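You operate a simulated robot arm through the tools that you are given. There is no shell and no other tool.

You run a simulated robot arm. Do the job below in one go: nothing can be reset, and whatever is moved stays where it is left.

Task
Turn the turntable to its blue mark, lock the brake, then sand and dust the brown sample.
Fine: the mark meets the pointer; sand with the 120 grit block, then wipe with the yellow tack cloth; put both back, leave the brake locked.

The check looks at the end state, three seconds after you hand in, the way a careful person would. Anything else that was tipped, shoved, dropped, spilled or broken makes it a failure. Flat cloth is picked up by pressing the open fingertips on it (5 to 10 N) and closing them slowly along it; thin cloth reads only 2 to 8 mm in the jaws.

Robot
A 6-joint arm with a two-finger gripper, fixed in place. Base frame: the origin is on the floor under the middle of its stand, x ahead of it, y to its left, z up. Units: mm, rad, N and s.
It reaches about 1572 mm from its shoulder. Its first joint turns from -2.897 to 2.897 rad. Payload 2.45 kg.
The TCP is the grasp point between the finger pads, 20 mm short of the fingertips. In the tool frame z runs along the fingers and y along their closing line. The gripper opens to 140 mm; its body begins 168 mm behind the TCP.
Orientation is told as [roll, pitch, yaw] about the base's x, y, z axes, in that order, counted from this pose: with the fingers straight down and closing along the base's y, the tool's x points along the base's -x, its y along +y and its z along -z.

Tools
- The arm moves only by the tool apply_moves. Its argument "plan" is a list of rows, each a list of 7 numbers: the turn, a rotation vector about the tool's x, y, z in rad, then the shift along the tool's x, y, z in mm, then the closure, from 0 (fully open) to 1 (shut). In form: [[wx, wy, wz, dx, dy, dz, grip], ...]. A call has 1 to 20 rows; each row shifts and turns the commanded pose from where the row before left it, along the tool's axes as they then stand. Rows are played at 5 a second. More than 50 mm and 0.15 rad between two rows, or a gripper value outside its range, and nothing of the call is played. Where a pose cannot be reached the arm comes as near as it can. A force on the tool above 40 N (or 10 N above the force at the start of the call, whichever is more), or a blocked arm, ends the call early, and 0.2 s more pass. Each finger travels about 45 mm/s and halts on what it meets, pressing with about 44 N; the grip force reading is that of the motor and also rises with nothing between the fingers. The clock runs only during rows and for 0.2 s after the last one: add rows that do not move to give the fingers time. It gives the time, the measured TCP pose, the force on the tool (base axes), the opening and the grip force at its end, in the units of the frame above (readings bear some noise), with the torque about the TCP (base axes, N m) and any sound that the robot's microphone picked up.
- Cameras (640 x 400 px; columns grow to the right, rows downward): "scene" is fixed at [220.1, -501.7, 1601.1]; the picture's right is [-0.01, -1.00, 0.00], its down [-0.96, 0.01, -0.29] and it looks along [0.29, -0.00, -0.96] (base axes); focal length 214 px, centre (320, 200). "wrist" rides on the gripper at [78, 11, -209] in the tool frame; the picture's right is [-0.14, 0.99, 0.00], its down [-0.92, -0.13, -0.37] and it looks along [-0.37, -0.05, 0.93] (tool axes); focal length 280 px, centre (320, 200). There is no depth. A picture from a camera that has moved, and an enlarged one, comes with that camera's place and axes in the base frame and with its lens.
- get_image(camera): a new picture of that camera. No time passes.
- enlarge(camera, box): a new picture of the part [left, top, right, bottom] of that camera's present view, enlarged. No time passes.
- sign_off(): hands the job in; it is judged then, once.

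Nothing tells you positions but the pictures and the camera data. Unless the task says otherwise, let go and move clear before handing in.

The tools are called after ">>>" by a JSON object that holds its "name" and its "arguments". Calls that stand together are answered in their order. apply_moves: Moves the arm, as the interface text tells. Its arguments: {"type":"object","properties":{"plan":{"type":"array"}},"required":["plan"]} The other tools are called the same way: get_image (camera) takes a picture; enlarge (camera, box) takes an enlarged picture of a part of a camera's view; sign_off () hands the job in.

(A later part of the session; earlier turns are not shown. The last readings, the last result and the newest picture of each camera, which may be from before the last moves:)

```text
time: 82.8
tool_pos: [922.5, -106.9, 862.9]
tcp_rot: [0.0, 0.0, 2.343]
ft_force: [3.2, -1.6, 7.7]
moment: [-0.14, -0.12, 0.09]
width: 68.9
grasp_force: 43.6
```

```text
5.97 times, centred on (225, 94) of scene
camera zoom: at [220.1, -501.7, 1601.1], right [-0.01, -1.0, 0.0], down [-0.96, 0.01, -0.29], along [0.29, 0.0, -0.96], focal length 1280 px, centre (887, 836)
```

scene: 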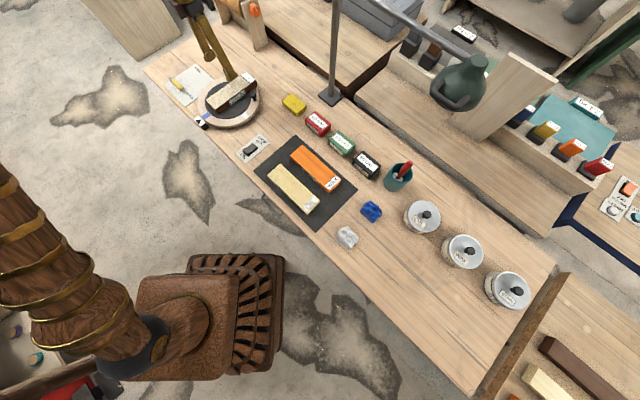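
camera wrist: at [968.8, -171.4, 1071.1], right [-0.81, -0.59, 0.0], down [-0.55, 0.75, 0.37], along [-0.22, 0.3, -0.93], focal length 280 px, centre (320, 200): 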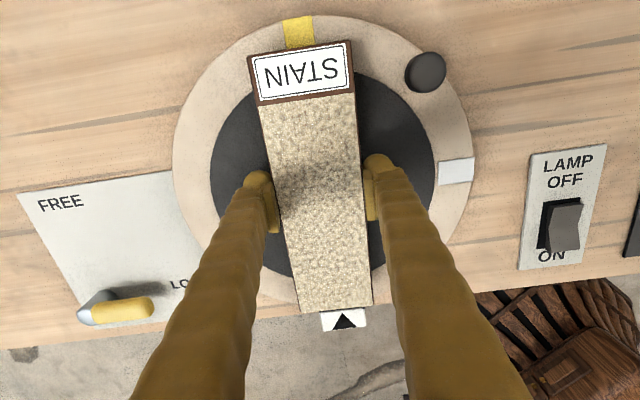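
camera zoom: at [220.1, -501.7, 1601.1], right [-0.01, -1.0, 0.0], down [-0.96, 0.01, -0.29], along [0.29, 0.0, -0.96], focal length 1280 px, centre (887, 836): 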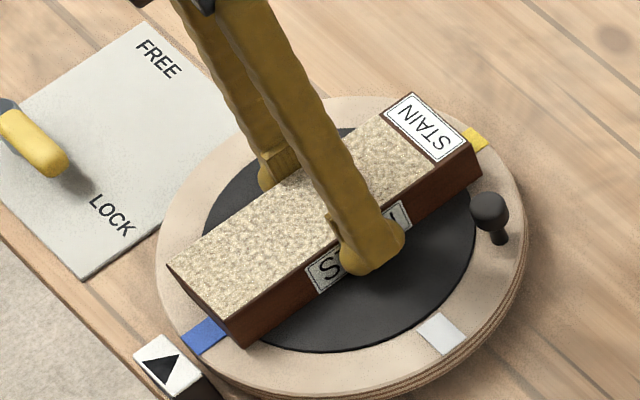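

The sample is centred again on the table. I release it, rise, and go look at the yellow cloth.

>>> {"name": "apply_moves", "arguments": {"plan": [[0, 0, 0, 0, 0, 0, 0.45], [0, 0, 0, 0, 0, 0, 0.35], [0, 0, 0, 0, 0, 0, 0.25], [0, 0, 0, 0, 0, 0, 0.2], [0, 0, 0, 0, 0, 0, 0.2], [0, 0, 0, 0, 0, -45, 0.2], [0, 0, 0, 0, 0, -50, 0.2], [0, 0, 0, 0, 0, -50, 0.2], [0, 0, 0, 0, 0, 0, 0.2]]}}

>>> {"name": "get_image", "arguments": {"camera": "wrist"}}

>>> {"name": "enlarge", "arguments": {"camera": "scene", "box": [180, 60, 270, 127]}}

>>> {"name": "enlarge", "arguments": {"camera": "scene", "box": [270, 80, 320, 120]}}

```text
time: 84.8
tool_pos: [924.2, -105.6, 1007.5]
tcp_rot: [0.0, 0.0, 2.341]
ft_force: [-0.8, 0.2, 0.4]
moment: [-0.01, -0.01, -0.03]
width: 111.9
grasp_force: 0.1
```

```text
taken
camera wrist: at [970.6, -170.9, 1216.6], right [-0.81, -0.59, 0.0], down [-0.55, 0.75, 0.37], along [-0.22, 0.3, -0.93], focal length 280 px, centre (320, 200)
```

wrist: 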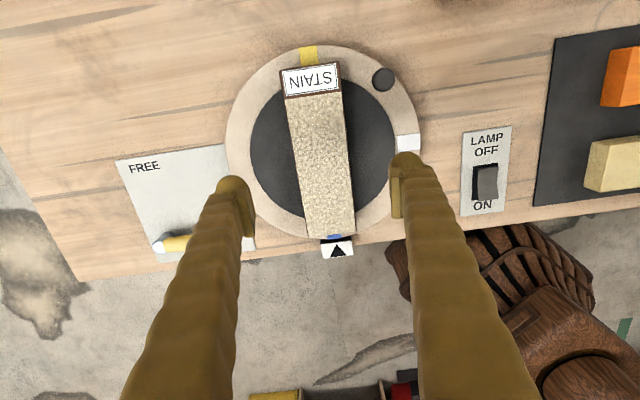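

```text
5.97 times, centred on (225, 94) of scene
camera zoom: at [220.1, -501.7, 1601.1], right [-0.01, -1.0, 0.0], down [-0.96, 0.01, -0.29], along [0.29, 0.0, -0.96], focal length 1280 px, centre (887, 836)
```

zoom: 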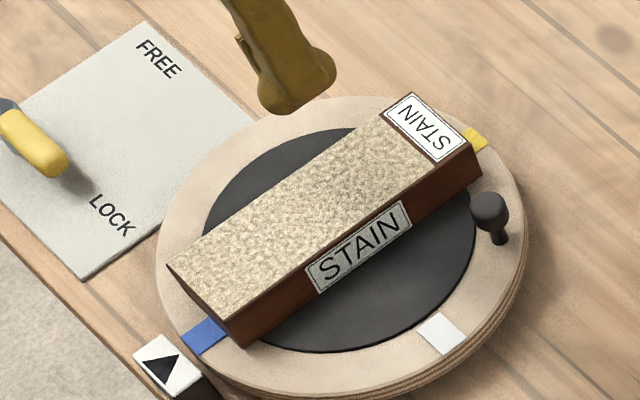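

```text
10.00 times, centred on (295, 100) of scene
camera zoom: at [220.1, -501.7, 1601.1], right [-0.01, -1.0, 0.0], down [-0.96, 0.01, -0.29], along [0.29, 0.0, -0.96], focal length 2145 px, centre (570, 1200)
```

zoom: 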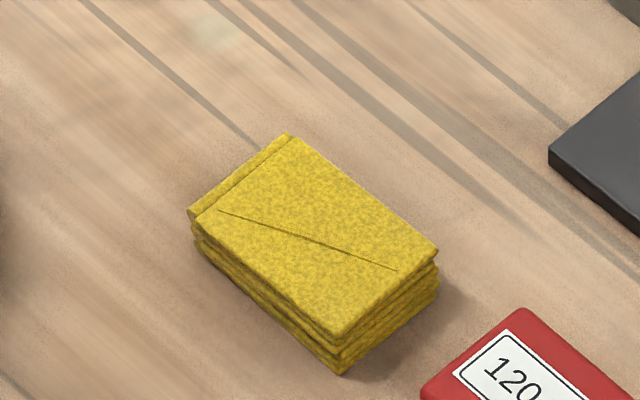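

Sample is centred, mark at the pointer, brake locked. The cloth is a folded pad about 85×57 mm; I turn the gripper back and hover near it for an exact measurement.

>>> {"name": "apply_moves", "arguments": {"plan": [[0, 0, 0.1428, 0, 0, 0, 0.3], [0, 0, 0.1428, 0, 0, 0, 0.3], [0, 0, 0.1428, 0, 0, 0, 0.3], [0, 0, 0.1428, 0, 0, 0, 0.3], [0, 0, 0.1428, 0, 0, 0, 0.3], [0, 0, 0.1428, 0, 0, 0, 0.3], [0, 0, 0.1428, 0, 0, 0, 0.3], [0, 0, 0.1428, 0, 0, 0, 0.3], [0, 0, 0.1428, 0, 0, 0, 0.3], [0, 0, 0.1428, 0, 0, 0, 0.3], [0, 0, 0.1428, 0, 0, 0, 0.3], [0, 0, 0, 25.3, -32.9, 0, 0.3], [0, 0, 0, 25.3, -32.9, 0, 0.3], [0, 0, 0, 25.3, -32.9, 0, 0.3], [0, 0, 0, 25.3, -32.9, 0, 0.3], [0, 0, 0, 25.3, -32.9, 0, 0.3], [0, 0, 0, 25.3, -32.9, 0, 0.3], [0, 0, 0, 0, 0, 0, 0.3]]}}

>>> {"name": "get_image", "arguments": {"camera": "wrist"}}

>>> {"name": "enlarge", "arguments": {"camera": "wrist", "box": [250, 50, 390, 160]}}

```text
time: 88.6
tool_pos: [949.6, -353.5, 1007.3]
tcp_rot: [-0.001, 0.001, 0.772]
ft_force: [0.6, 0.7, -0.7]
moment: [0.01, 0.01, -0.02]
width: 97.9
grasp_force: 0.0
```

```text
taken
camera wrist: at [886.5, -401.3, 1215.7], right [-0.59, 0.81, 0.0], down [0.75, 0.55, 0.37], along [0.3, 0.22, -0.93], focal length 280 px, centre (320, 200)
```

wrist: 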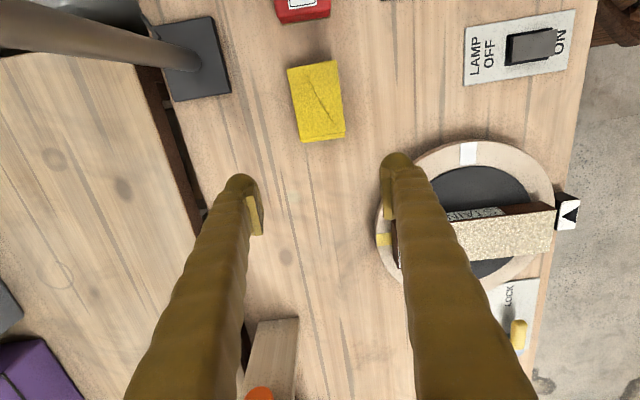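

```text
3.64 times, centred on (320, 105) of wrist
camera zoom: at [886.5, -401.3, 1215.7], right [-0.59, 0.81, 0.0], down [0.75, 0.55, 0.37], along [0.3, 0.22, -0.93], focal length 1020 px, centre (320, 546)
```

zoom: 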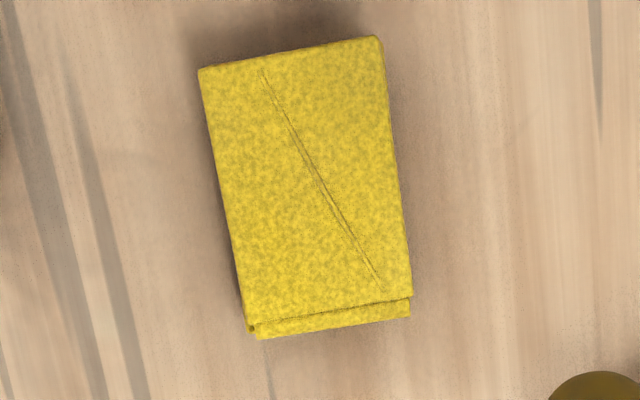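

The cloth pad is about 89×64 mm, centre near [902, -395], top z≈823. I move over it and lower in two stages with the fingers at 98 mm.

>>> {"name": "apply_moves", "arguments": {"plan": [[0, 0, -0.01, 31.5, 1.8, 0, 0.3], [0, 0, 0, 31.5, 1.8, 0, 0.3], [0, 0, 0, 0, 0, 45, 0.3], [0, 0, 0, 0, 0, 45, 0.3], [0, 0, 0, 0, 0, 45, 0.3], [0, 0, 0, 0, 0, 20, 0.3], [0, 0, 0, 0, 0, 0, 0.3]]}}

>>> {"name": "get_image", "arguments": {"camera": "wrist"}}

>>> {"name": "enlarge", "arguments": {"camera": "scene", "box": [260, 60, 340, 130]}}

```text
time: 90.2
tool_pos: [903.3, -395.7, 851.7]
tcp_rot: [-0.001, 0.001, 0.779]
ft_force: [0.1, -0.4, -0.3]
moment: [0.02, 0.01, -0.01]
width: 98.3
grasp_force: 0.1
```

```text
taken
camera wrist: at [840.5, -443.7, 1060.5], right [-0.6, 0.8, 0.0], down [0.74, 0.56, 0.37], along [0.3, 0.22, -0.93], focal length 280 px, centre (320, 200)
```

wrist: 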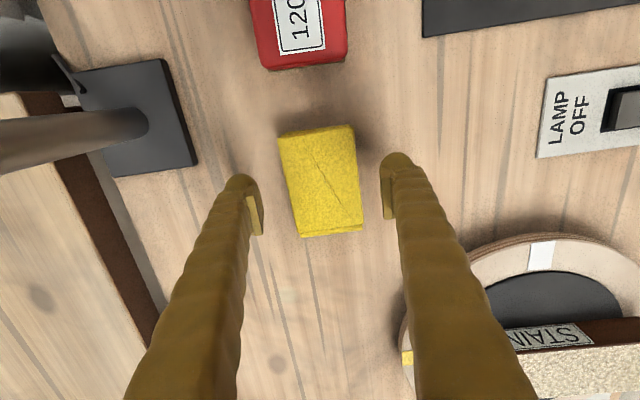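

```text
5.71 times, centred on (300, 95) of scene
camera zoom: at [220.1, -501.7, 1601.1], right [-0.01, -1.0, 0.0], down [-0.96, 0.01, -0.29], along [0.29, 0.0, -0.96], focal length 1226 px, centre (434, 800)
```

zoom: 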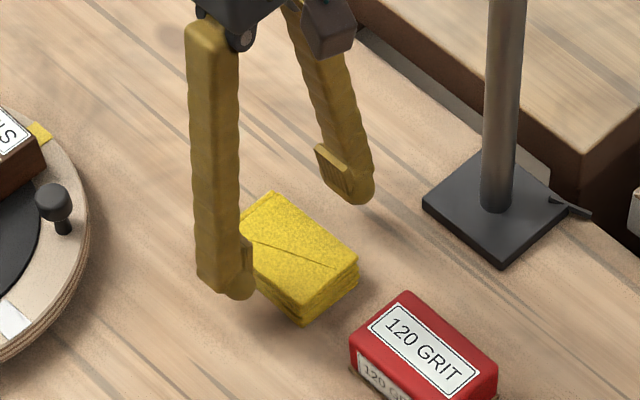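

The pad is centred between the fingers. I go down to z≈828 and close slowly.

>>> {"name": "apply_moves", "arguments": {"plan": [[0, 0, 0, 0, 0, 14, 0.3], [0, 0, 0, 0, 0, 10, 0.3], [0, 0, 0, 0, 0, 0, 0.4], [0, 0, 0, 0, 0, 0, 0.47], [0, 0, 0, 0, 0, 0, 0.52], [0, 0, 0, 0, 0, 0, 0.56], [0, 0, 0, 0, 0, 0, 0.6], [0, 0, 0, 0, 0, 0, 0.6], [0, 0, 0, 0, 0, 0, 0.6]]}}

>>> {"name": "get_image", "arguments": {"camera": "wrist"}}

>>> {"name": "enlarge", "arguments": {"camera": "scene", "box": [260, 60, 340, 130]}}

```text
time: 92.2
tool_pos: [904.0, -395.6, 828.9]
tcp_rot: [-0.001, -0.002, 0.78]
ft_force: [-0.2, -0.1, 0.3]
moment: [-0.01, 0.0, -0.01]
width: 63.3
grasp_force: 44.3
```

```text
taken
camera wrist: at [840.6, -444.0, 1037.3], right [-0.6, 0.8, 0.0], down [0.74, 0.56, 0.37], along [0.29, 0.22, -0.93], focal length 280 px, centre (320, 200)
```

wrist: 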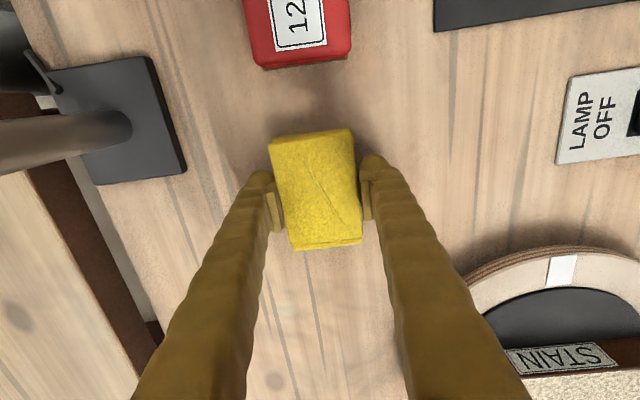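

```text
5.71 times, centred on (300, 95) of scene
camera zoom: at [220.1, -501.7, 1601.1], right [-0.01, -1.0, 0.0], down [-0.96, 0.01, -0.29], along [0.29, 0.0, -0.96], focal length 1226 px, centre (434, 800)
```

zoom: 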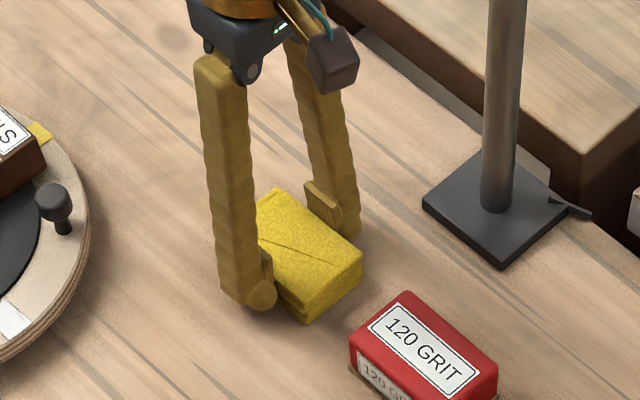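

The cloth pad is held at 63 mm. I lift it and carry it over the label-side part of the sanded face.

>>> {"name": "apply_moves", "arguments": {"plan": [[0, 0, 0, 0, 0, -20, 0.6], [0, 0, 0, 0, 0, -45, 0.6], [0, 0, 0, 0, 0, -45, 0.6], [0, 0, 0, -35.8, 24.9, 0, 0.6], [0, 0, 0, -35.8, 24.9, 0, 0.6], [0, 0, 0, -35.8, 24.9, 0, 0.6], [0, 0, 0, -35.8, 24.9, 0, 0.6], [0, 0, 0, -35.8, 24.9, 0, 0.6], [0, 0, 0, -35.8, 24.9, 0, 0.6], [0, 0, 0, 0, 0, 20, 0.6], [0, 0, 0, 0, 0, 18, 0.6], [0, 0, 0, 0, 0, 0, 0.6]]}}

>>> {"name": "enlarge", "arguments": {"camera": "scene", "box": [180, 60, 270, 127]}}

>>> {"name": "get_image", "arguments": {"camera": "wrist"}}

```text
time: 94.8
tool_pos: [950.5, -137.3, 900.3]
tcp_rot: [-0.001, 0.0, 0.78]
ft_force: [0.3, 0.1, -0.3]
moment: [0.0, 0.01, 0.02]
width: 63.5
grasp_force: 44.1
```

```text
5.97 times, centred on (225, 94) of scene
camera zoom: at [220.1, -501.7, 1601.1], right [-0.01, -1.0, 0.0], down [-0.96, 0.01, -0.29], along [0.29, 0.0, -0.96], focal length 1280 px, centre (887, 836)
```

zoom: 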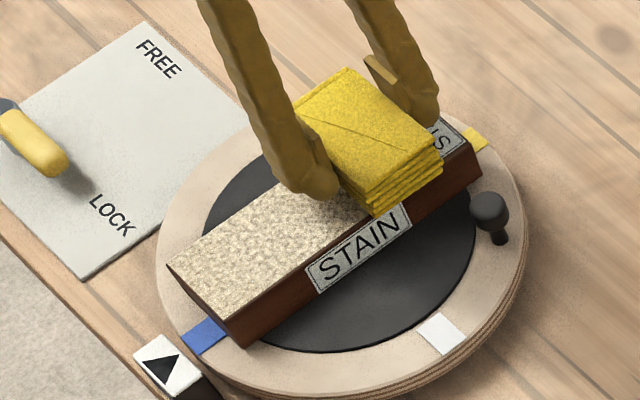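

```text
taken
camera wrist: at [887.4, -186.6, 1108.4], right [-0.6, 0.8, 0.0], down [0.74, 0.56, 0.37], along [0.29, 0.22, -0.93], focal length 280 px, centre (320, 200)
```

wrist: 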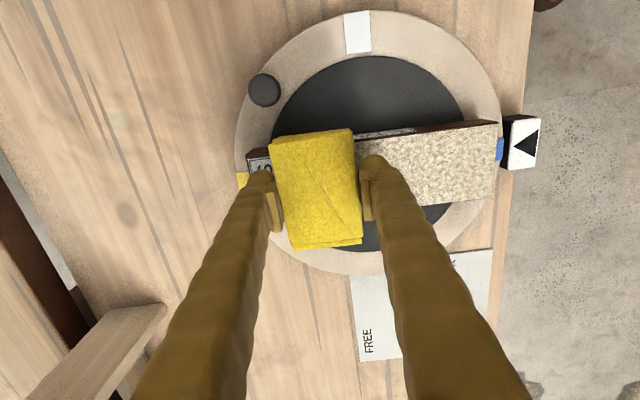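

Cloth is just above the label-side strip. I creep down for light contact.

>>> {"name": "apply_moves", "arguments": {"plan": [[0, 0, 0, 0, 0, 2, 0.6], [0, 0, 0, 0, 0, 1, 0.6], [0, 0, 0, 0, 0, 0.7, 0.6], [0, 0, 0, 0, 0, 0, 0.6]]}}

```text
time: 95.8
tool_pos: [950.8, -138.4, 895.0]
tcp_rot: [0.0, -0.001, 0.78]
ft_force: [0.5, 0.2, -0.7]
moment: [0.0, 0.01, -0.04]
width: 63.6
grasp_force: 44.3
```

>>> {"name": "apply_moves", "arguments": {"plan": [[0, 0, 0, 0, 0, 0.6, 0.6], [0, 0, 0, 0, 0, 0.6, 0.6], [0, 0, 0, 0, 0, 0, 0.6]]}}

```text
time: 96.6
tool_pos: [951.0, -138.3, 894.6]
tcp_rot: [0.001, 0.001, 0.78]
ft_force: [-0.2, 0.0, -0.4]
moment: [-0.03, -0.04, 0.0]
width: 63.2
grasp_force: 44.4
```

>>> {"name": "apply_moves", "arguments": {"plan": [[0, 0, 0, 0, 0, 0.5, 0.6], [0, 0, 0, 0, 0, 0.5, 0.6], [0, 0, 0, 0, 0, 0, 0.6]]}}

```text
time: 97.4
tool_pos: [949.8, -139.5, 894.1]
tcp_rot: [0.001, -0.001, 0.78]
ft_force: [0.4, -0.8, 0.4]
moment: [-0.01, 0.03, -0.01]
width: 63.3
grasp_force: 44.1
```

>>> {"name": "apply_moves", "arguments": {"plan": [[0, 0, 0, 0, 0, 0.5, 0.6], [0, 0, 0, 0, 0, 0.3, 0.6], [0, 0, 0, 0, 0, 0, 0.6]]}}

```text
time: 98.2
tool_pos: [950.6, -137.4, 893.4]
tcp_rot: [0.001, 0.0, 0.78]
ft_force: [-1.4, -0.3, 4.8]
moment: [0.03, 0.05, 0.03]
width: 63.5
grasp_force: 44.6
```

About 5 N of contact. I wipe toward the blue end with a light touch, checking midway.

>>> {"name": "apply_moves", "arguments": {"plan": [[0, 0, 0, 0, 8, 0.04, 0.6], [0, 0, 0, 0, 8, 0.04, 0.6], [0, 0, 0, 0, 8, 0.04, 0.6], [0, 0, 0, 0, 8, 0.04, 0.6], [0, 0, 0, 0, 8, 0.04, 0.6]]}}

>>> {"name": "enlarge", "arguments": {"camera": "scene", "box": [180, 60, 270, 127]}}

```text
time: 99.4
tool_pos: [923.5, -110.4, 893.1]
tcp_rot: [0.0, 0.0, 0.78]
ft_force: [0.9, 0.2, 3.1]
moment: [-0.02, -0.05, -0.02]
width: 63.4
grasp_force: 44.1
```

```text
5.97 times, centred on (225, 94) of scene
camera zoom: at [220.1, -501.7, 1601.1], right [-0.01, -1.0, 0.0], down [-0.96, 0.01, -0.29], along [0.29, 0.0, -0.96], focal length 1280 px, centre (887, 836)
```

zoom: 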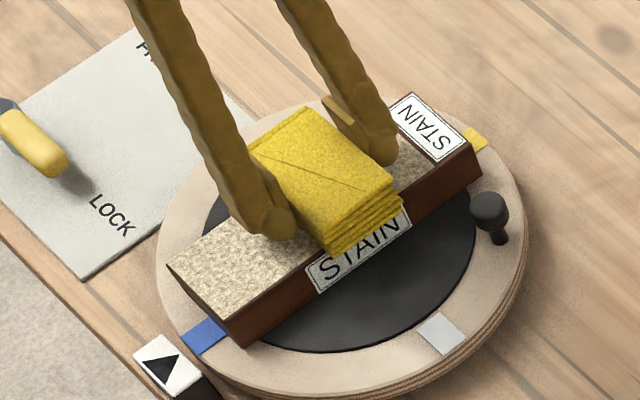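

The sample stays put and the wiped area looks smoother. I continue to the blue end.

>>> {"name": "apply_moves", "arguments": {"plan": [[0, 0, 0, 0, 8, 0.08, 0.6], [0, 0, 0, 0, 8, 0.08, 0.6], [0, 0, 0, 0, 8, 0.08, 0.6], [0, 0, 0, 0, 8, 0.08, 0.6], [0, 0, 0, 0, 8, 0.08, 0.6]]}}

>>> {"name": "enlarge", "arguments": {"camera": "scene", "box": [180, 60, 270, 127]}}

```text
time: 100.6
tool_pos: [894.2, -80.7, 894.1]
tcp_rot: [0.0, -0.001, 0.78]
ft_force: [2.7, -3.5, 11.7]
moment: [-0.07, -0.09, -0.02]
width: 63.3
grasp_force: 44.4
```

```text
5.97 times, centred on (225, 94) of scene
camera zoom: at [220.1, -501.7, 1601.1], right [-0.01, -1.0, 0.0], down [-0.96, 0.01, -0.29], along [0.29, 0.0, -0.96], focal length 1280 px, centre (887, 836)
```

zoom: 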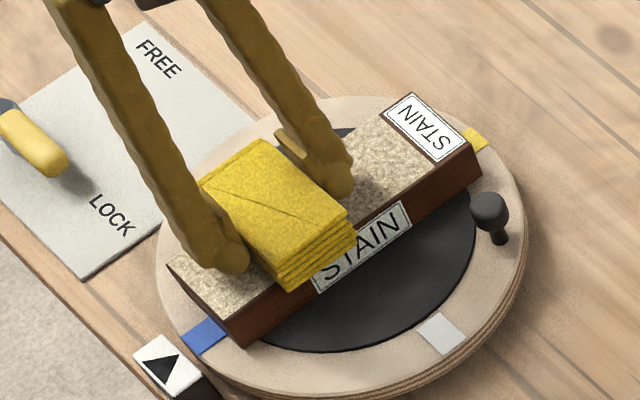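

Force rose to 12 N, so I ease up half a millimetre and finish the pass to the blue end.

>>> {"name": "apply_moves", "arguments": {"plan": [[0, 0, 0, 0, 0, -0.5, 0.6], [0, 0, 0, 0, 8, 0.02, 0.6], [0, 0, 0, 0, 8, 0.02, 0.6], [0, 0, 0, 0, 8, 0.02, 0.6], [0, 0, 0, 0, 8, 0.02, 0.6], [0, 0, 0, 0, 8, 0.02, 0.6]]}}

>>> {"name": "enlarge", "arguments": {"camera": "scene", "box": [180, 60, 270, 127]}}

```text
time: 102.0
tool_pos: [867.7, -53.0, 893.8]
tcp_rot: [0.0, 0.0, 0.779]
ft_force: [-0.1, -0.5, -0.9]
moment: [0.02, -0.04, -0.02]
width: 63.2
grasp_force: 43.9
```

```text
5.97 times, centred on (225, 94) of scene
camera zoom: at [220.1, -501.7, 1601.1], right [-0.01, -1.0, 0.0], down [-0.96, 0.01, -0.29], along [0.29, 0.0, -0.96], focal length 1280 px, centre (887, 836)
```

zoom: 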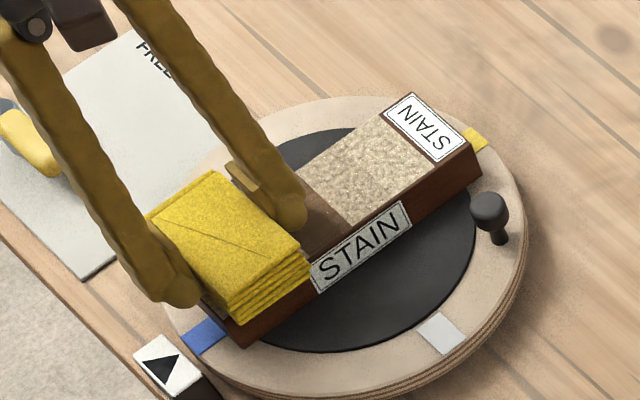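

Wiping only took the dust where the pressure was higher (roughly over 6 N). I press again at the blue end to about 10 N and wipe back in short, checked segments.

>>> {"name": "apply_moves", "arguments": {"plan": [[0, 0, 0, 0, 7, 0, 0.6], [0, 0, 0, 0, 0, 0.4, 0.6], [0, 0, 0, 0, 0, 0.4, 0.6], [0, 0, 0, 0, 0, 0, 0.6]]}}

```text
time: 103.0
tool_pos: [861.7, -49.2, 892.4]
tcp_rot: [0.0, 0.0, 0.781]
ft_force: [-0.5, 1.9, 9.4]
moment: [0.12, 0.05, 0.03]
width: 63.7
grasp_force: 43.9
```

>>> {"name": "apply_moves", "arguments": {"plan": [[0, 0, 0, 0, -8, -0.04, 0.6], [0, 0, 0, 0, -8, -0.04, 0.6], [0, 0, 0, 0, -8, -0.04, 0.6]]}}

>>> {"name": "enlarge", "arguments": {"camera": "scene", "box": [180, 60, 270, 127]}}

```text
time: 103.8
tool_pos: [878.2, -65.8, 893.0]
tcp_rot: [0.0, 0.0, 0.783]
ft_force: [-4.3, 6.6, 18.3]
moment: [0.18, 0.15, 0.01]
width: 63.4
grasp_force: 44.1
```

```text
5.97 times, centred on (225, 94) of scene
camera zoom: at [220.1, -501.7, 1601.1], right [-0.01, -1.0, 0.0], down [-0.96, 0.01, -0.29], along [0.29, 0.0, -0.96], focal length 1280 px, centre (887, 836)
```

zoom: 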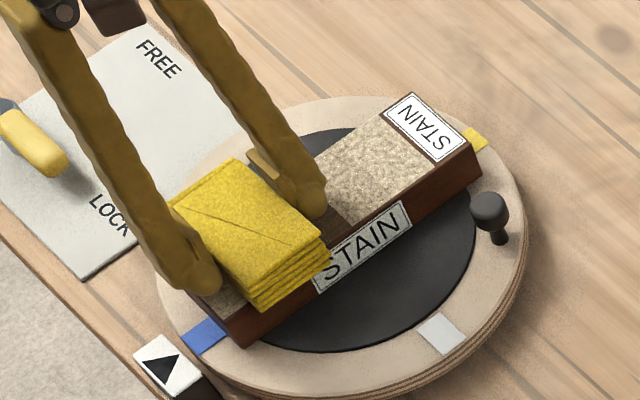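

No slip of the sample at 18 N; I ease off a bit and continue back in short segments.

>>> {"name": "apply_moves", "arguments": {"plan": [[0, 0, 0, 0, -8, -0.5, 0.6], [0, 0, 0, 0, -8, -0.1, 0.6], [0, 0, 0, 0, -8, -0.1, 0.6], [0, 0, 0, 0, -8, -0.1, 0.6]]}}

>>> {"name": "enlarge", "arguments": {"camera": "scene", "box": [180, 60, 270, 127]}}

```text
time: 104.8
tool_pos: [901.0, -88.6, 892.9]
tcp_rot: [0.001, -0.001, 0.78]
ft_force: [-4.5, 2.8, 10.8]
moment: [0.08, 0.01, 0.01]
width: 63.2
grasp_force: 44.2
```

```text
5.97 times, centred on (225, 94) of scene
camera zoom: at [220.1, -501.7, 1601.1], right [-0.01, -1.0, 0.0], down [-0.96, 0.01, -0.29], along [0.29, 0.0, -0.96], focal length 1280 px, centre (887, 836)
```

zoom: 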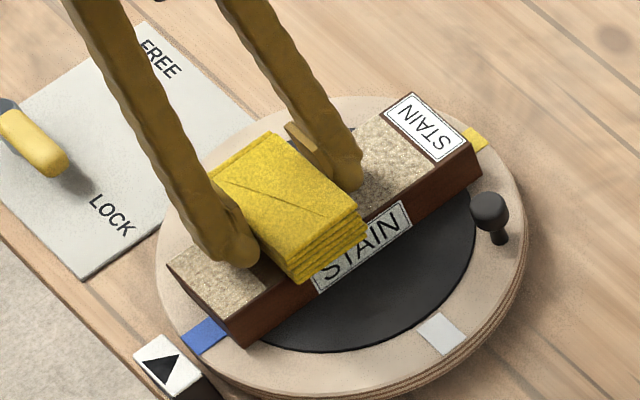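

I lift the cloth aside to inspect which parts are actually clean.

>>> {"name": "apply_moves", "arguments": {"plan": [[0, 0, 0, 0, 0, -40, 0.6], [0, 0, 0, -45, 0, -10, 0.6], [0, 0, 0, -45, 0, 0, 0.6], [0, 0, 0, -45, 0, 0, 0.6], [0, 0, 0, 0, 0, 0, 0.6]]}}

>>> {"name": "enlarge", "arguments": {"camera": "scene", "box": [190, 65, 260, 120]}}

>>> {"name": "get_image", "arguments": {"camera": "wrist"}}

```text
time: 106.0
tool_pos: [995.8, 7.3, 941.5]
tcp_rot: [0.0, 0.0, 0.781]
ft_force: [0.3, -0.3, -0.9]
moment: [-0.03, 0.0, 0.01]
width: 63.2
grasp_force: 44.3
```

```text
7.27 times, centred on (225, 92) of scene
camera zoom: at [220.1, -501.7, 1601.1], right [-0.01, -1.0, 0.0], down [-0.96, 0.01, -0.29], along [0.29, 0.0, -0.96], focal length 1560 px, centre (1011, 982)
```

zoom: 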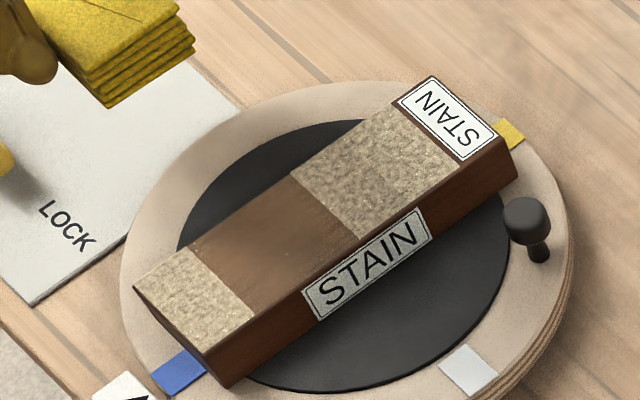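

```text
taken
camera wrist: at [933.1, -41.5, 1149.7], right [-0.6, 0.8, 0.0], down [0.74, 0.56, 0.37], along [0.29, 0.22, -0.93], focal length 280 px, centre (320, 200)
```

wrist: 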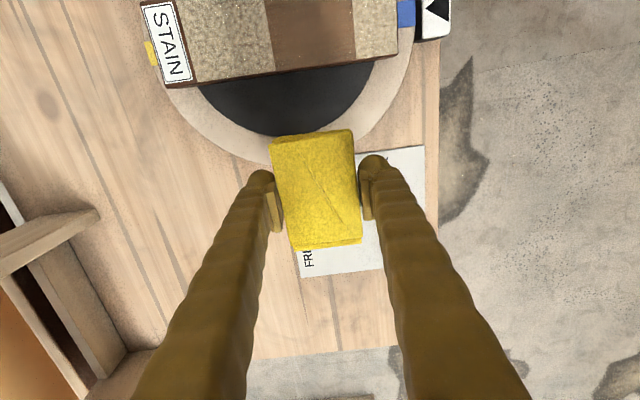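

Dust remains partly at both ends; cleaning builds up with pressure and sliding. I return to the blue end and rub it back and forth at around 10 N.

>>> {"name": "apply_moves", "arguments": {"plan": [[0, 0, 0, 45, 13, 0, 0.6], [0, 0, 0, 45, 13, 0, 0.6], [0, 0, 0, 45, 13, 0, 0.6], [0, 0, 0, 0, 0, 30, 0.6], [0, 0, 0, 0, 0, 18, 0.6], [0, 0, 0, 0, 0, 1.2, 0.6], [0, 0, 0, 0, 0, 0, 0.6]]}}

```text
time: 107.6
tool_pos: [873.1, -60.4, 892.6]
tcp_rot: [0.0, -0.001, 0.78]
ft_force: [0.5, 0.1, 2.9]
moment: [0.02, -0.06, 0.02]
width: 63.0
grasp_force: 43.8
```

>>> {"name": "apply_moves", "arguments": {"plan": [[0, 0, 0, 0, 0, 0.6, 0.6], [0, 0, 0, 0, 8, 0.06, 0.6], [0, 0, 0, 0, 8, 0.06, 0.6], [0, 0, 0, 0, 8, 0.06, 0.6]]}}

>>> {"name": "enlarge", "arguments": {"camera": "scene", "box": [180, 65, 260, 125]}}

```text
time: 108.6
tool_pos: [857.6, -43.2, 892.8]
tcp_rot: [-0.002, 0.001, 0.781]
ft_force: [3.3, -2.2, 9.9]
moment: [-0.09, -0.14, 0.05]
width: 63.3
grasp_force: 43.6
```

```text
6.67 times, centred on (220, 95) of scene
camera zoom: at [220.1, -501.7, 1601.1], right [-0.01, -1.0, 0.0], down [-0.96, 0.01, -0.29], along [0.29, 0.0, -0.96], focal length 1430 px, centre (987, 900)
```

zoom: 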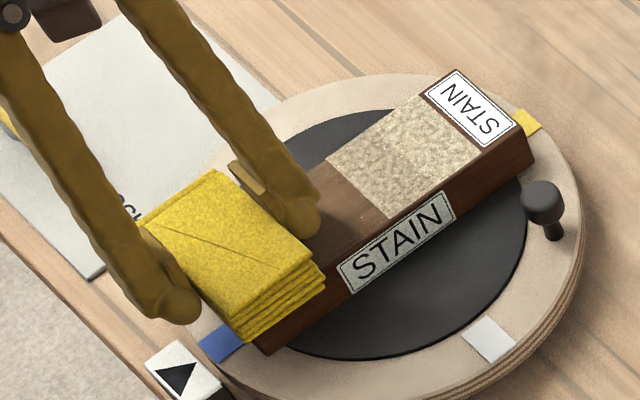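

Good steady pressure. I rub back and forth over the blue end.

>>> {"name": "apply_moves", "arguments": {"plan": [[0, 0, 0, 0, -8, -0.1, 0.6], [0, 0, 0, 0, -8, -0.1, 0.6], [0, 0, 0, 0, -8, -0.06, 0.6], [0, 0, 0, 0, 8, 0.06, 0.6], [0, 0, 0, 0, 8, 0.06, 0.6], [0, 0, 0, 0, 8, 0.06, 0.6]]}}

>>> {"name": "enlarge", "arguments": {"camera": "scene", "box": [180, 65, 260, 125]}}

```text
time: 110.0
tool_pos: [857.3, -43.2, 893.0]
tcp_rot: [0.0, 0.0, 0.783]
ft_force: [5.4, -4.6, 16.1]
moment: [-0.17, -0.16, 0.04]
width: 63.2
grasp_force: 43.8
```

```text
6.67 times, centred on (220, 95) of scene
camera zoom: at [220.1, -501.7, 1601.1], right [-0.01, -1.0, 0.0], down [-0.96, 0.01, -0.29], along [0.29, 0.0, -0.96], focal length 1430 px, centre (987, 900)
```

zoom: 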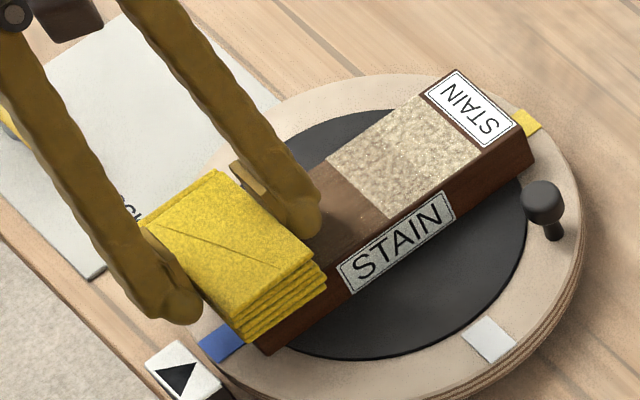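

>>> {"name": "apply_moves", "arguments": {"plan": [[0, 0, 0, 0, -8, -0.4, 0.6], [0, 0, 0, 0, -8, -0.1, 0.6], [0, 0, 0, 0, -8, -0.1, 0.6], [0, 0, 0, 0, -8, -0.1, 0.6], [0, 0, 0, 0, -8, -0.1, 0.6], [0, 0, 0, 0, -8, -0.1, 0.6], [0, 0, 0, 0, -8, -0.1, 0.6]]}}

>>> {"name": "enlarge", "arguments": {"camera": "scene", "box": [180, 65, 260, 125]}}

```text
time: 111.6
tool_pos: [895.4, -83.9, 893.9]
tcp_rot: [0.001, -0.001, 0.781]
ft_force: [-0.7, 0.5, 0.0]
moment: [0.02, 0.01, 0.01]
width: 63.4
grasp_force: 43.7
```

```text
6.67 times, centred on (220, 95) of scene
camera zoom: at [220.1, -501.7, 1601.1], right [-0.01, -1.0, 0.0], down [-0.96, 0.01, -0.29], along [0.29, 0.0, -0.96], focal length 1430 px, centre (987, 900)
```

zoom: 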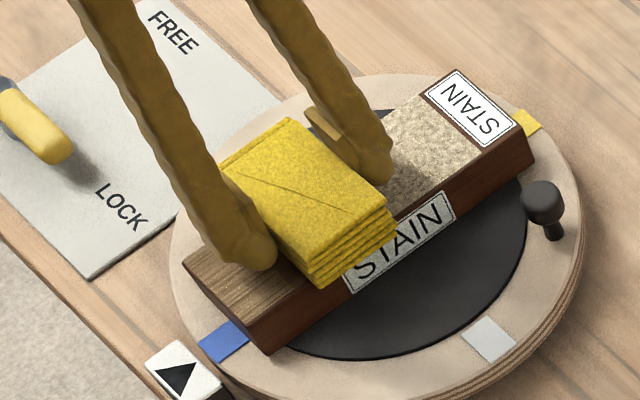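

The blue end is now clean wood grain. I press again and wipe toward the label side.

>>> {"name": "apply_moves", "arguments": {"plan": [[0, 0, 0, 0, 0, 0.7, 0.6], [0, 0, 0, 0, -8, 0, 0.6], [0, 0, 0, 0, -8, 0, 0.6], [0, 0, 0, 0, -8, 0, 0.6]]}}

```text
time: 112.6
tool_pos: [913.6, -100.0, 895.4]
tcp_rot: [0.002, 0.0, 0.783]
ft_force: [0.6, 0.9, -1.2]
moment: [0.03, 0.01, -0.02]
width: 63.2
grasp_force: 44.0
```

>>> {"name": "apply_moves", "arguments": {"plan": [[0, 0, 0, 0, -8, 0.6, 0.6], [0, 0, 0, 0, -8, 0.4, 0.6], [0, 0, 0, 0, -8, 0.2, 0.6]]}}

```text
time: 113.4
tool_pos: [928.9, -116.7, 892.9]
tcp_rot: [-0.001, 0.001, 0.781]
ft_force: [-5.3, 4.6, 15.9]
moment: [0.16, 0.21, 0.0]
width: 63.3
grasp_force: 44.3
```

>>> {"name": "apply_moves", "arguments": {"plan": [[0, 0, 0, 0, -8, -0.3, 0.6], [0, 0, 0, 0, -8, 0, 0.6], [0, 0, 0, 0, -8, 0, 0.6], [0, 0, 0, 0, -8, 0, 0.6]]}}

>>> {"name": "enlarge", "arguments": {"camera": "scene", "box": [180, 65, 260, 125]}}

```text
time: 114.4
tool_pos: [951.6, -141.2, 893.4]
tcp_rot: [0.0, -0.001, 0.779]
ft_force: [-0.9, 1.1, 3.2]
moment: [0.02, -0.02, 0.0]
width: 63.4
grasp_force: 44.1
```

```text
6.67 times, centred on (220, 95) of scene
camera zoom: at [220.1, -501.7, 1601.1], right [-0.01, -1.0, 0.0], down [-0.96, 0.01, -0.29], along [0.29, 0.0, -0.96], focal length 1430 px, centre (987, 900)
```

zoom: 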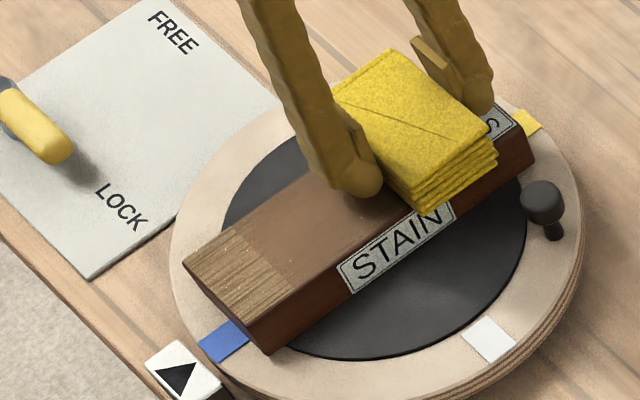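

The middle is clean and smooth, but the blue end shows the original grain — that strip seems not to have been sanded enough. I finish wiping the label side first and then inspect closely.

>>> {"name": "apply_moves", "arguments": {"plan": [[0, 0, 0, 0, -8, 0.5, 0.6], [0, 0, 0, 0, 8, 0, 0.6], [0, 0, 0, 0, 8, 0, 0.6], [0, 0, 0, 0, 8, 0, 0.6]]}}

```text
time: 115.4
tool_pos: [941.5, -128.7, 892.4]
tcp_rot: [-0.001, -0.001, 0.78]
ft_force: [6.6, -8.1, 23.1]
moment: [-0.11, -0.1, -0.01]
width: 63.4
grasp_force: 44.3
```

>>> {"name": "apply_moves", "arguments": {"plan": [[0, 0, 0, 0, 0, -0.7, 0.6], [0, 0, 0, 0, -8, 0, 0.6], [0, 0, 0, 0, -8, 0, 0.6], [0, 0, 0, 0, -8, 0, 0.6]]}}

>>> {"name": "enlarge", "arguments": {"camera": "scene", "box": [180, 65, 260, 125]}}

```text
time: 116.4
tool_pos: [956.2, -146.8, 892.1]
tcp_rot: [-0.001, 0.0, 0.78]
ft_force: [-3.1, 2.7, 9.0]
moment: [0.07, 0.01, 0.02]
width: 63.6
grasp_force: 44.3
```

```text
6.67 times, centred on (220, 95) of scene
camera zoom: at [220.1, -501.7, 1601.1], right [-0.01, -1.0, 0.0], down [-0.96, 0.01, -0.29], along [0.29, 0.0, -0.96], focal length 1430 px, centre (987, 900)
```

zoom: 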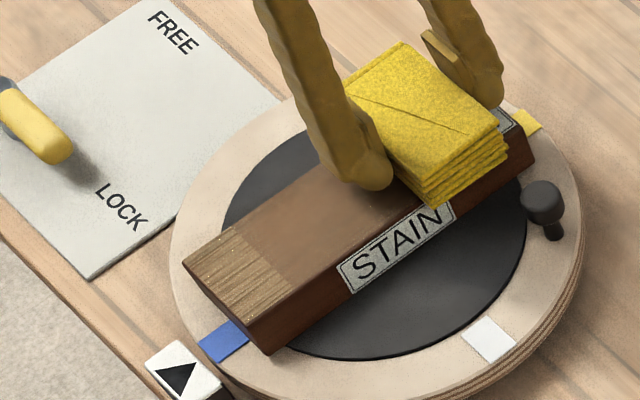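

>>> {"name": "apply_moves", "arguments": {"plan": [[0, 0, 0, 0, 8, 0, 0.6], [0, 0, 0, 0, 8, 0, 0.6], [0, 0, 0, 0, 8, 0, 0.6], [0, 0, 0, 0, 8, 0, 0.6], [0, 0, 0, 0, 0, -40, 0.6], [0, 0, 0, -45, 0, -10, 0.6], [0, 0, 0, -45, 0, 0, 0.6], [0, 0, 0, -45, 0, 0, 0.6], [0, 0, 0, -20, 0, 0, 0.6], [0, 0, 0, 0, 0, 0, 0.6]]}}

>>> {"name": "enlarge", "arguments": {"camera": "scene", "box": [190, 65, 260, 120]}}

>>> {"name": "get_image", "arguments": {"camera": "wrist"}}

>>> {"name": "enlarge", "arguments": {"camera": "wrist", "box": [110, 0, 430, 120]}}

```text
time: 118.6
tool_pos: [1043.9, -14.8, 944.2]
tcp_rot: [0.0, 0.001, 0.779]
ft_force: [-0.6, 0.3, -0.6]
moment: [0.02, 0.0, 0.0]
width: 63.2
grasp_force: 44.1
```

```text
7.27 times, centred on (225, 92) of scene
camera zoom: at [220.1, -501.7, 1601.1], right [-0.01, -1.0, 0.0], down [-0.96, 0.01, -0.29], along [0.29, 0.0, -0.96], focal length 1560 px, centre (1011, 982)
```

zoom: 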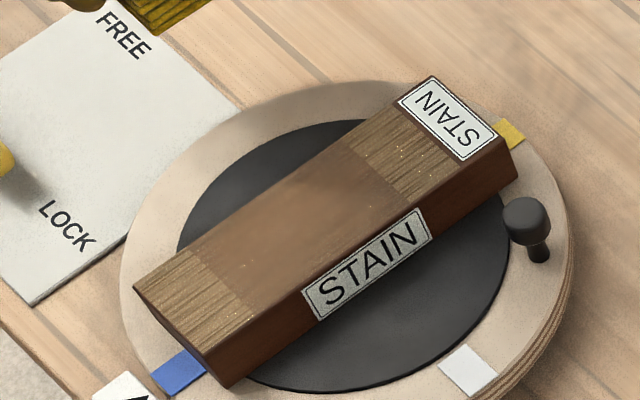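

```text
taken
camera wrist: at [981.4, -62.3, 1152.4], right [-0.6, 0.8, 0.0], down [0.74, 0.56, 0.37], along [0.29, 0.22, -0.93], focal length 280 px, centre (320, 200)
```

wrist: 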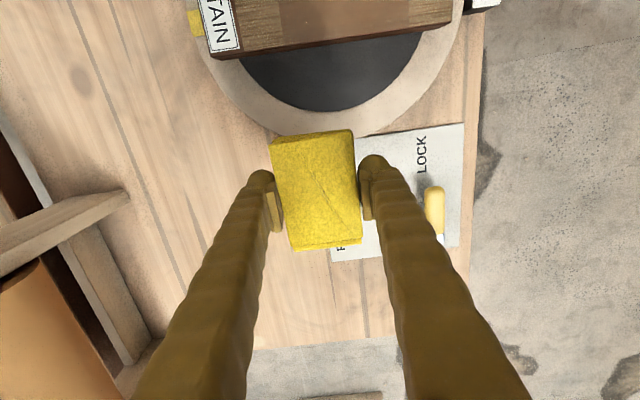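

```text
2.00 times, centred on (270, 60) of wrist
camera zoom: at [981.4, -62.3, 1152.4], right [-0.6, 0.8, 0.0], down [0.74, 0.56, 0.37], along [0.29, 0.22, -0.93], focal length 561 px, centre (420, 480)
```

zoom: 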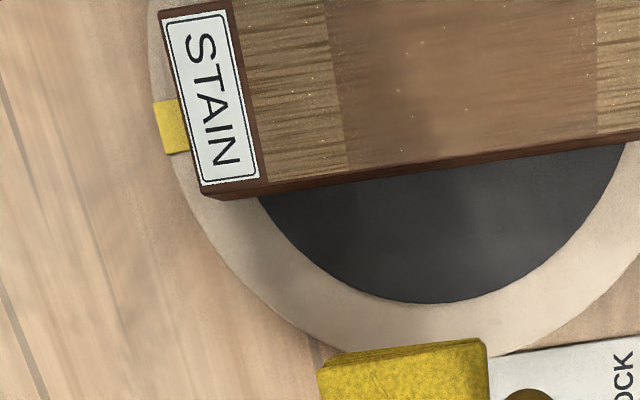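

Both end strips still show rough grain, so they need more sanding with the block's middle running over them. I put the cloth back first, then fetch the 120 block again.

>>> {"name": "apply_moves", "arguments": {"plan": [[0, 0, 0, 40.8, -19.1, 0, 0.6], [0, 0, 0, 40.8, -19.1, 0, 0.6], [0, 0, 0, 40.8, -19.1, 0, 0.6], [0, 0, 0, 40.8, -19.1, 0, 0.6], [0, 0, 0, 40.8, -19.1, 0, 0.6], [0, 0, 0, 40.8, -19.1, 0, 0.6], [0, 0, 0, 40.8, -19.1, 0, 0.6], [0, 0, 0, 40.8, -19.1, 0, 0.6], [0, 0, 0, 40.8, -19.1, 0, 0.6], [0, 0, 0, 0, 0, 0, 0.6], [0, 0, 0, 0, 0, 45, 0.6], [0, 0, 0, 0, 0, 45, 0.6], [0, 0, 0, 0, 0, 15, 0.6], [0, 0, 0, 0, 0, 5, 0.6], [0, 0, 0, 0, 0, 0, 0.6]]}}

>>> {"name": "enlarge", "arguments": {"camera": "scene", "box": [260, 60, 340, 130]}}

```text
time: 121.8
tool_pos: [904.6, -394.8, 831.6]
tcp_rot: [0.001, 0.0, 0.78]
ft_force: [-0.6, -0.5, -0.4]
moment: [0.01, 0.0, -0.05]
width: 63.2
grasp_force: 44.1
```

```text
5.71 times, centred on (300, 95) of scene
camera zoom: at [220.1, -501.7, 1601.1], right [-0.01, -1.0, 0.0], down [-0.96, 0.01, -0.29], along [0.29, 0.0, -0.96], focal length 1226 px, centre (434, 800)
```

zoom: 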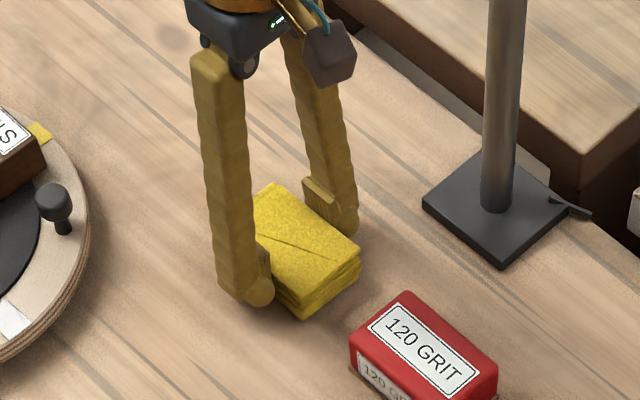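

The cloth is just above its spot. I creep down until it touches, then release.

>>> {"name": "apply_moves", "arguments": {"plan": [[0, 0, 0, 0, 0, 1, 0.6], [0, 0, 0, 0, 0, 1, 0.6], [0, 0, 0, 0, 0, 0, 0.6]]}}

```text
time: 122.6
tool_pos: [904.9, -394.5, 828.7]
tcp_rot: [-0.001, 0.0, 0.78]
ft_force: [0.0, 0.0, -1.0]
moment: [0.0, 0.0, 0.01]
width: 63.3
grasp_force: 44.3
```

>>> {"name": "apply_moves", "arguments": {"plan": [[0, 0, 0, 0, 0, 0.5, 0.6], [0, 0, 0, 0, 0, 0.5, 0.6], [0, 0, 0, 0, 0, 0, 0.6]]}}

```text
time: 123.4
tool_pos: [904.6, -394.5, 829.2]
tcp_rot: [0.0, 0.001, 0.781]
ft_force: [0.0, 0.7, -0.8]
moment: [-0.01, -0.02, 0.02]
width: 63.4
grasp_force: 43.9
```

>>> {"name": "apply_moves", "arguments": {"plan": [[0, 0, 0, 0, 0, 0.5, 0.6], [0, 0, 0, 0, 0, 0.5, 0.6], [0, 0, 0, 0, 0, 0, 0.6]]}}

```text
time: 124.2
tool_pos: [904.8, -393.0, 829.1]
tcp_rot: [0.001, 0.0, 0.78]
ft_force: [-0.1, -0.4, 0.2]
moment: [0.02, -0.03, 0.0]
width: 63.4
grasp_force: 44.6
```

>>> {"name": "apply_moves", "arguments": {"plan": [[0, 0, 0, 0, 0, 0.5, 0.6], [0, 0, 0, 0, 0, 0, 0.6]]}}

```text
time: 124.8
tool_pos: [905.0, -393.6, 826.9]
tcp_rot: [-0.001, -0.001, 0.779]
ft_force: [-0.1, 0.3, 0.0]
moment: [-0.03, -0.01, 0.01]
width: 63.4
grasp_force: 44.7
```

>>> {"name": "apply_moves", "arguments": {"plan": [[0, 0, 0, 0, 0, 0.5, 0.6], [0, 0, 0, 0, 0, 0.4, 0.6], [0, 0, 0, 0, 0, 0, 0.6]]}}

>>> {"name": "enlarge", "arguments": {"camera": "scene", "box": [260, 60, 340, 130]}}

```text
time: 125.6
tool_pos: [904.9, -394.9, 827.3]
tcp_rot: [-0.001, 0.001, 0.78]
ft_force: [-4.0, 1.3, 10.6]
moment: [0.07, 0.13, 0.04]
width: 63.4
grasp_force: 44.2
```

```text
5.71 times, centred on (300, 95) of scene
camera zoom: at [220.1, -501.7, 1601.1], right [-0.01, -1.0, 0.0], down [-0.96, 0.01, -0.29], along [0.29, 0.0, -0.96], focal length 1226 px, centre (434, 800)
```

zoom: 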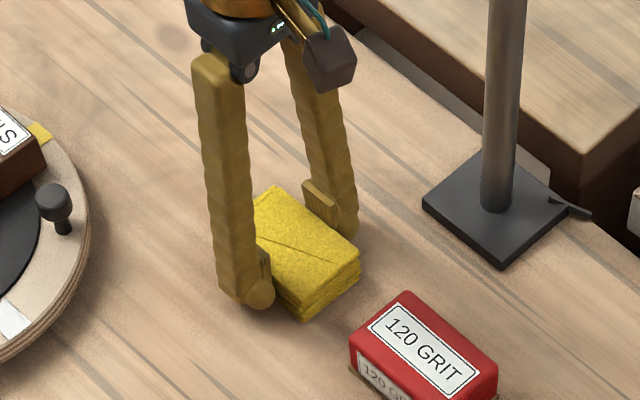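

Contact made. I relieve slightly, open, and rise.

>>> {"name": "apply_moves", "arguments": {"plan": [[0, 0, 0, 0, 0, -0.4, 0.6], [0, 0, 0, 0, 0, 0, 0.5], [0, 0, 0, 0, 0, 0, 0.4], [0, 0, 0, 0, 0, 0, 0.3], [0, 0, 0, 0, 0, 0, 0.3], [0, 0, 0, 0, 0, -45, 0.3], [0, 0, 0, 0, 0, -50, 0.3], [0, 0, 0, 0, 0, -50, 0.3], [0, 0, 0, 0, 0, 0, 0.3]]}}

>>> {"name": "enlarge", "arguments": {"camera": "scene", "box": [270, 80, 320, 120]}}

>>> {"name": "get_image", "arguments": {"camera": "wrist"}}

```text
time: 127.6
tool_pos: [904.6, -394.2, 971.8]
tcp_rot: [0.0, 0.001, 0.781]
ft_force: [0.0, -0.4, 0.1]
moment: [0.0, 0.01, -0.02]
width: 98.0
grasp_force: 0.3
```

```text
10.00 times, centred on (295, 100) of scene
camera zoom: at [220.1, -501.7, 1601.1], right [-0.01, -1.0, 0.0], down [-0.96, 0.01, -0.29], along [0.29, 0.0, -0.96], focal length 2145 px, centre (570, 1200)
```

zoom: 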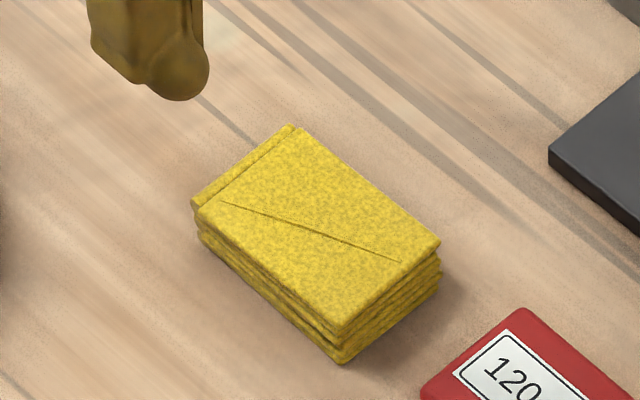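

```text
taken
camera wrist: at [842.5, -442.7, 1180.9], right [-0.6, 0.8, 0.0], down [0.74, 0.56, 0.37], along [0.29, 0.22, -0.93], focal length 280 px, centre (320, 200)
```

wrist: 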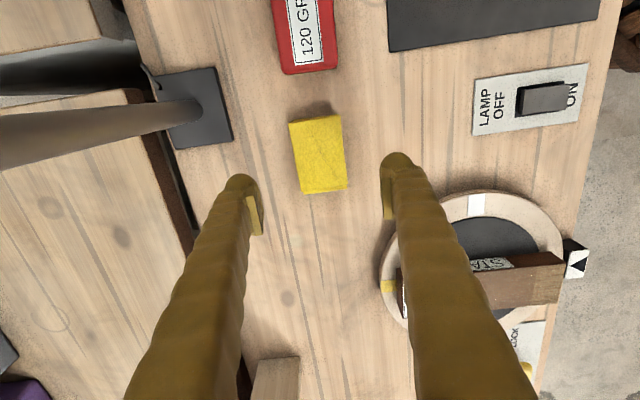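

The cloth lies back at its place (a few mm off, which I'll correct at the end). Now I fetch the 120 block again.

>>> {"name": "apply_moves", "arguments": {"plan": [[0, 0, 0.008, 37.8, 0.6, 0, 0.3], [0, 0, 0, 37.8, 0.6, 0, 0.3], [0, 0, 0, 37.8, 0.6, 0, 0.3], [0, 0, 0, 37.8, 0.6, 0, 0.3], [0, 0, 0, 0, 0, 45, 0.3], [0, 0, 0, 0, 0, 40, 0.3], [0, 0, 0, 0, 0, 0, 0.3]]}}

>>> {"name": "get_image", "arguments": {"camera": "wrist"}}

```text
time: 129.2
tool_pos: [795.3, -497.8, 886.8]
tcp_rot: [0.001, 0.0, 0.773]
ft_force: [0.8, 0.4, 0.4]
moment: [-0.03, -0.01, -0.01]
width: 98.0
grasp_force: 0.2
```

```text
taken
camera wrist: at [732.2, -545.6, 1095.3], right [-0.59, 0.81, 0.0], down [0.75, 0.55, 0.37], along [0.3, 0.22, -0.93], focal length 280 px, centre (320, 200)
```

wrist: 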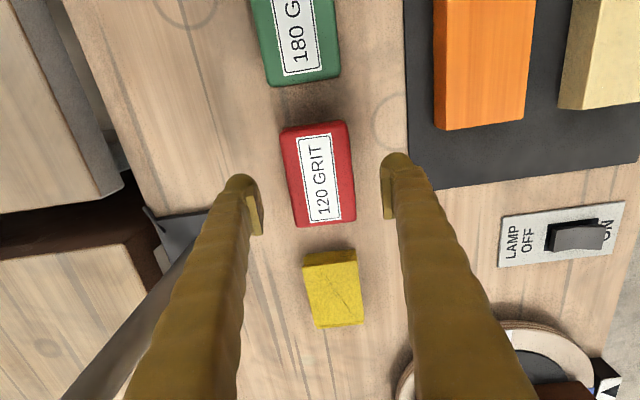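

>>> {"name": "apply_moves", "arguments": {"plan": [[0, 0, 0, 0, 0, 35, 0.3], [0, 0, 0, 0, 0, 17, 0.3], [0, 0, 0, 0, 0, 0, 0.45], [0, 0, 0, 0, 0, 0, 0.55], [0, 0, 0, 0, 0, 0, 0.65], [0, 0, 0, 0, 0, 0, 0.7], [0, 0, 0, 0, 0, 0, 0.7], [0, 0, 0, 0, 0, 0, 0.7]]}}

```text
time: 131.0
tool_pos: [795.0, -498.2, 834.0]
tcp_rot: [0.001, 0.0, 0.774]
ft_force: [-0.3, -0.8, -0.5]
moment: [-0.02, 0.0, 0.02]
width: 63.9
grasp_force: 44.2
```

Gripped again. I lift it and carry it over the blue end of the sample.

>>> {"name": "apply_moves", "arguments": {"plan": [[0, 0, 0, 0, 0, -20, 0.7], [0, 0, 0, 0, 0, -50, 0.7], [0, 0, 0, 0, 0, -50, 0.7], [0, 0, 0, -36.5, 27.1, 0, 0.7], [0, 0, 0, -36.5, 27.1, 0, 0.7], [0, 0, 0, -36.5, 27.1, 0, 0.7], [0, 0, 0, -36.5, 27.1, 0, 0.7], [0, 0, 0, -36.5, 27.1, 0, 0.7], [0, 0, 0, -36.5, 27.1, 0, 0.7], [0, 0, 0, -36.5, 27.1, 0, 0.7], [0, 0, 0, -36.5, 27.1, 0, 0.7], [0, 0, 0, -36.5, 27.1, 0, 0.7], [0, 0, 0, -36.5, 27.1, 0, 0.7], [0, 0, 0, 0, 0, 30, 0.7], [0, 0, 0, 0, 0, 20, 0.7], [0, 0, 0, 0, 0, 0, 0.7]]}}

>>> {"name": "enlarge", "arguments": {"camera": "scene", "box": [180, 65, 260, 125]}}

```text
time: 134.4
tool_pos: [866.3, -47.4, 904.8]
tcp_rot: [-0.002, -0.001, 0.776]
ft_force: [-0.3, 1.5, -1.0]
moment: [-0.01, 0.01, 0.01]
width: 63.9
grasp_force: 44.6
```

```text
6.67 times, centred on (220, 95) of scene
camera zoom: at [220.1, -501.7, 1601.1], right [-0.01, -1.0, 0.0], down [-0.96, 0.01, -0.29], along [0.29, 0.0, -0.96], focal length 1430 px, centre (987, 900)
```

zoom: 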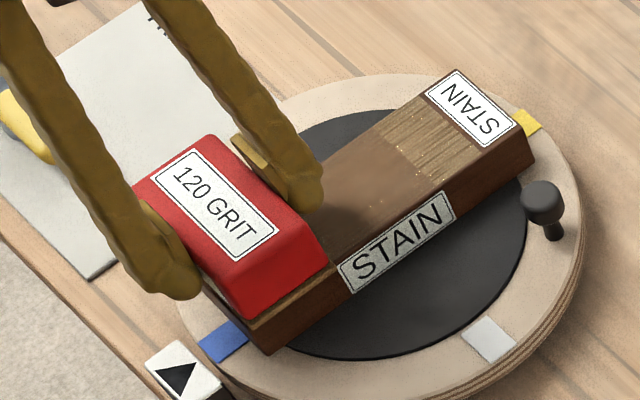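

Over the blue end. I creep down for contact.

>>> {"name": "apply_moves", "arguments": {"plan": [[0, 0, 0, 0, 0, 2, 0.7], [0, 0, 0, 0, 0, 1, 0.7], [0, 0, 0, 0, 0, 0.7, 0.7], [0, 0, 0, 0, 0, 0, 0.7]]}}

```text
time: 135.4
tool_pos: [866.4, -49.8, 901.6]
tcp_rot: [-0.001, -0.001, 0.773]
ft_force: [0.3, 0.1, -2.2]
moment: [0.03, 0.02, 0.0]
width: 63.9
grasp_force: 43.8
```

>>> {"name": "apply_moves", "arguments": {"plan": [[0, 0, 0, 0, 0, 0.6, 0.7], [0, 0, 0, 0, 0, 0.6, 0.7], [0, 0, 0, 0, 0, 0, 0.7]]}}

```text
time: 136.2
tool_pos: [867.8, -48.5, 900.6]
tcp_rot: [0.0, 0.0, 0.773]
ft_force: [0.0, 0.6, -1.5]
moment: [0.0, -0.03, 0.03]
width: 63.8
grasp_force: 44.0
```

>>> {"name": "apply_moves", "arguments": {"plan": [[0, 0, 0, 0, 0, 0.6, 0.7], [0, 0, 0, 0, 0, 0.5, 0.7], [0, 0, 0, 0, 0, 0, 0.7]]}}

```text
time: 137.0
tool_pos: [869.1, -49.2, 899.3]
tcp_rot: [0.0, 0.0, 0.774]
ft_force: [-0.4, 0.0, -0.9]
moment: [-0.01, 0.02, 0.0]
width: 63.9
grasp_force: 44.4
```

>>> {"name": "apply_moves", "arguments": {"plan": [[0, 0, 0, 0, 0, 0.5, 0.7], [0, 0, 0, 0, 0, 0.4, 0.7], [0, 0, 0, 0, 0, 0, 0.7]]}}

```text
time: 137.8
tool_pos: [867.6, -49.5, 898.6]
tcp_rot: [0.0, 0.001, 0.774]
ft_force: [-0.4, -0.5, 9.9]
moment: [0.05, 0.15, -0.02]
width: 63.9
grasp_force: 44.4
```

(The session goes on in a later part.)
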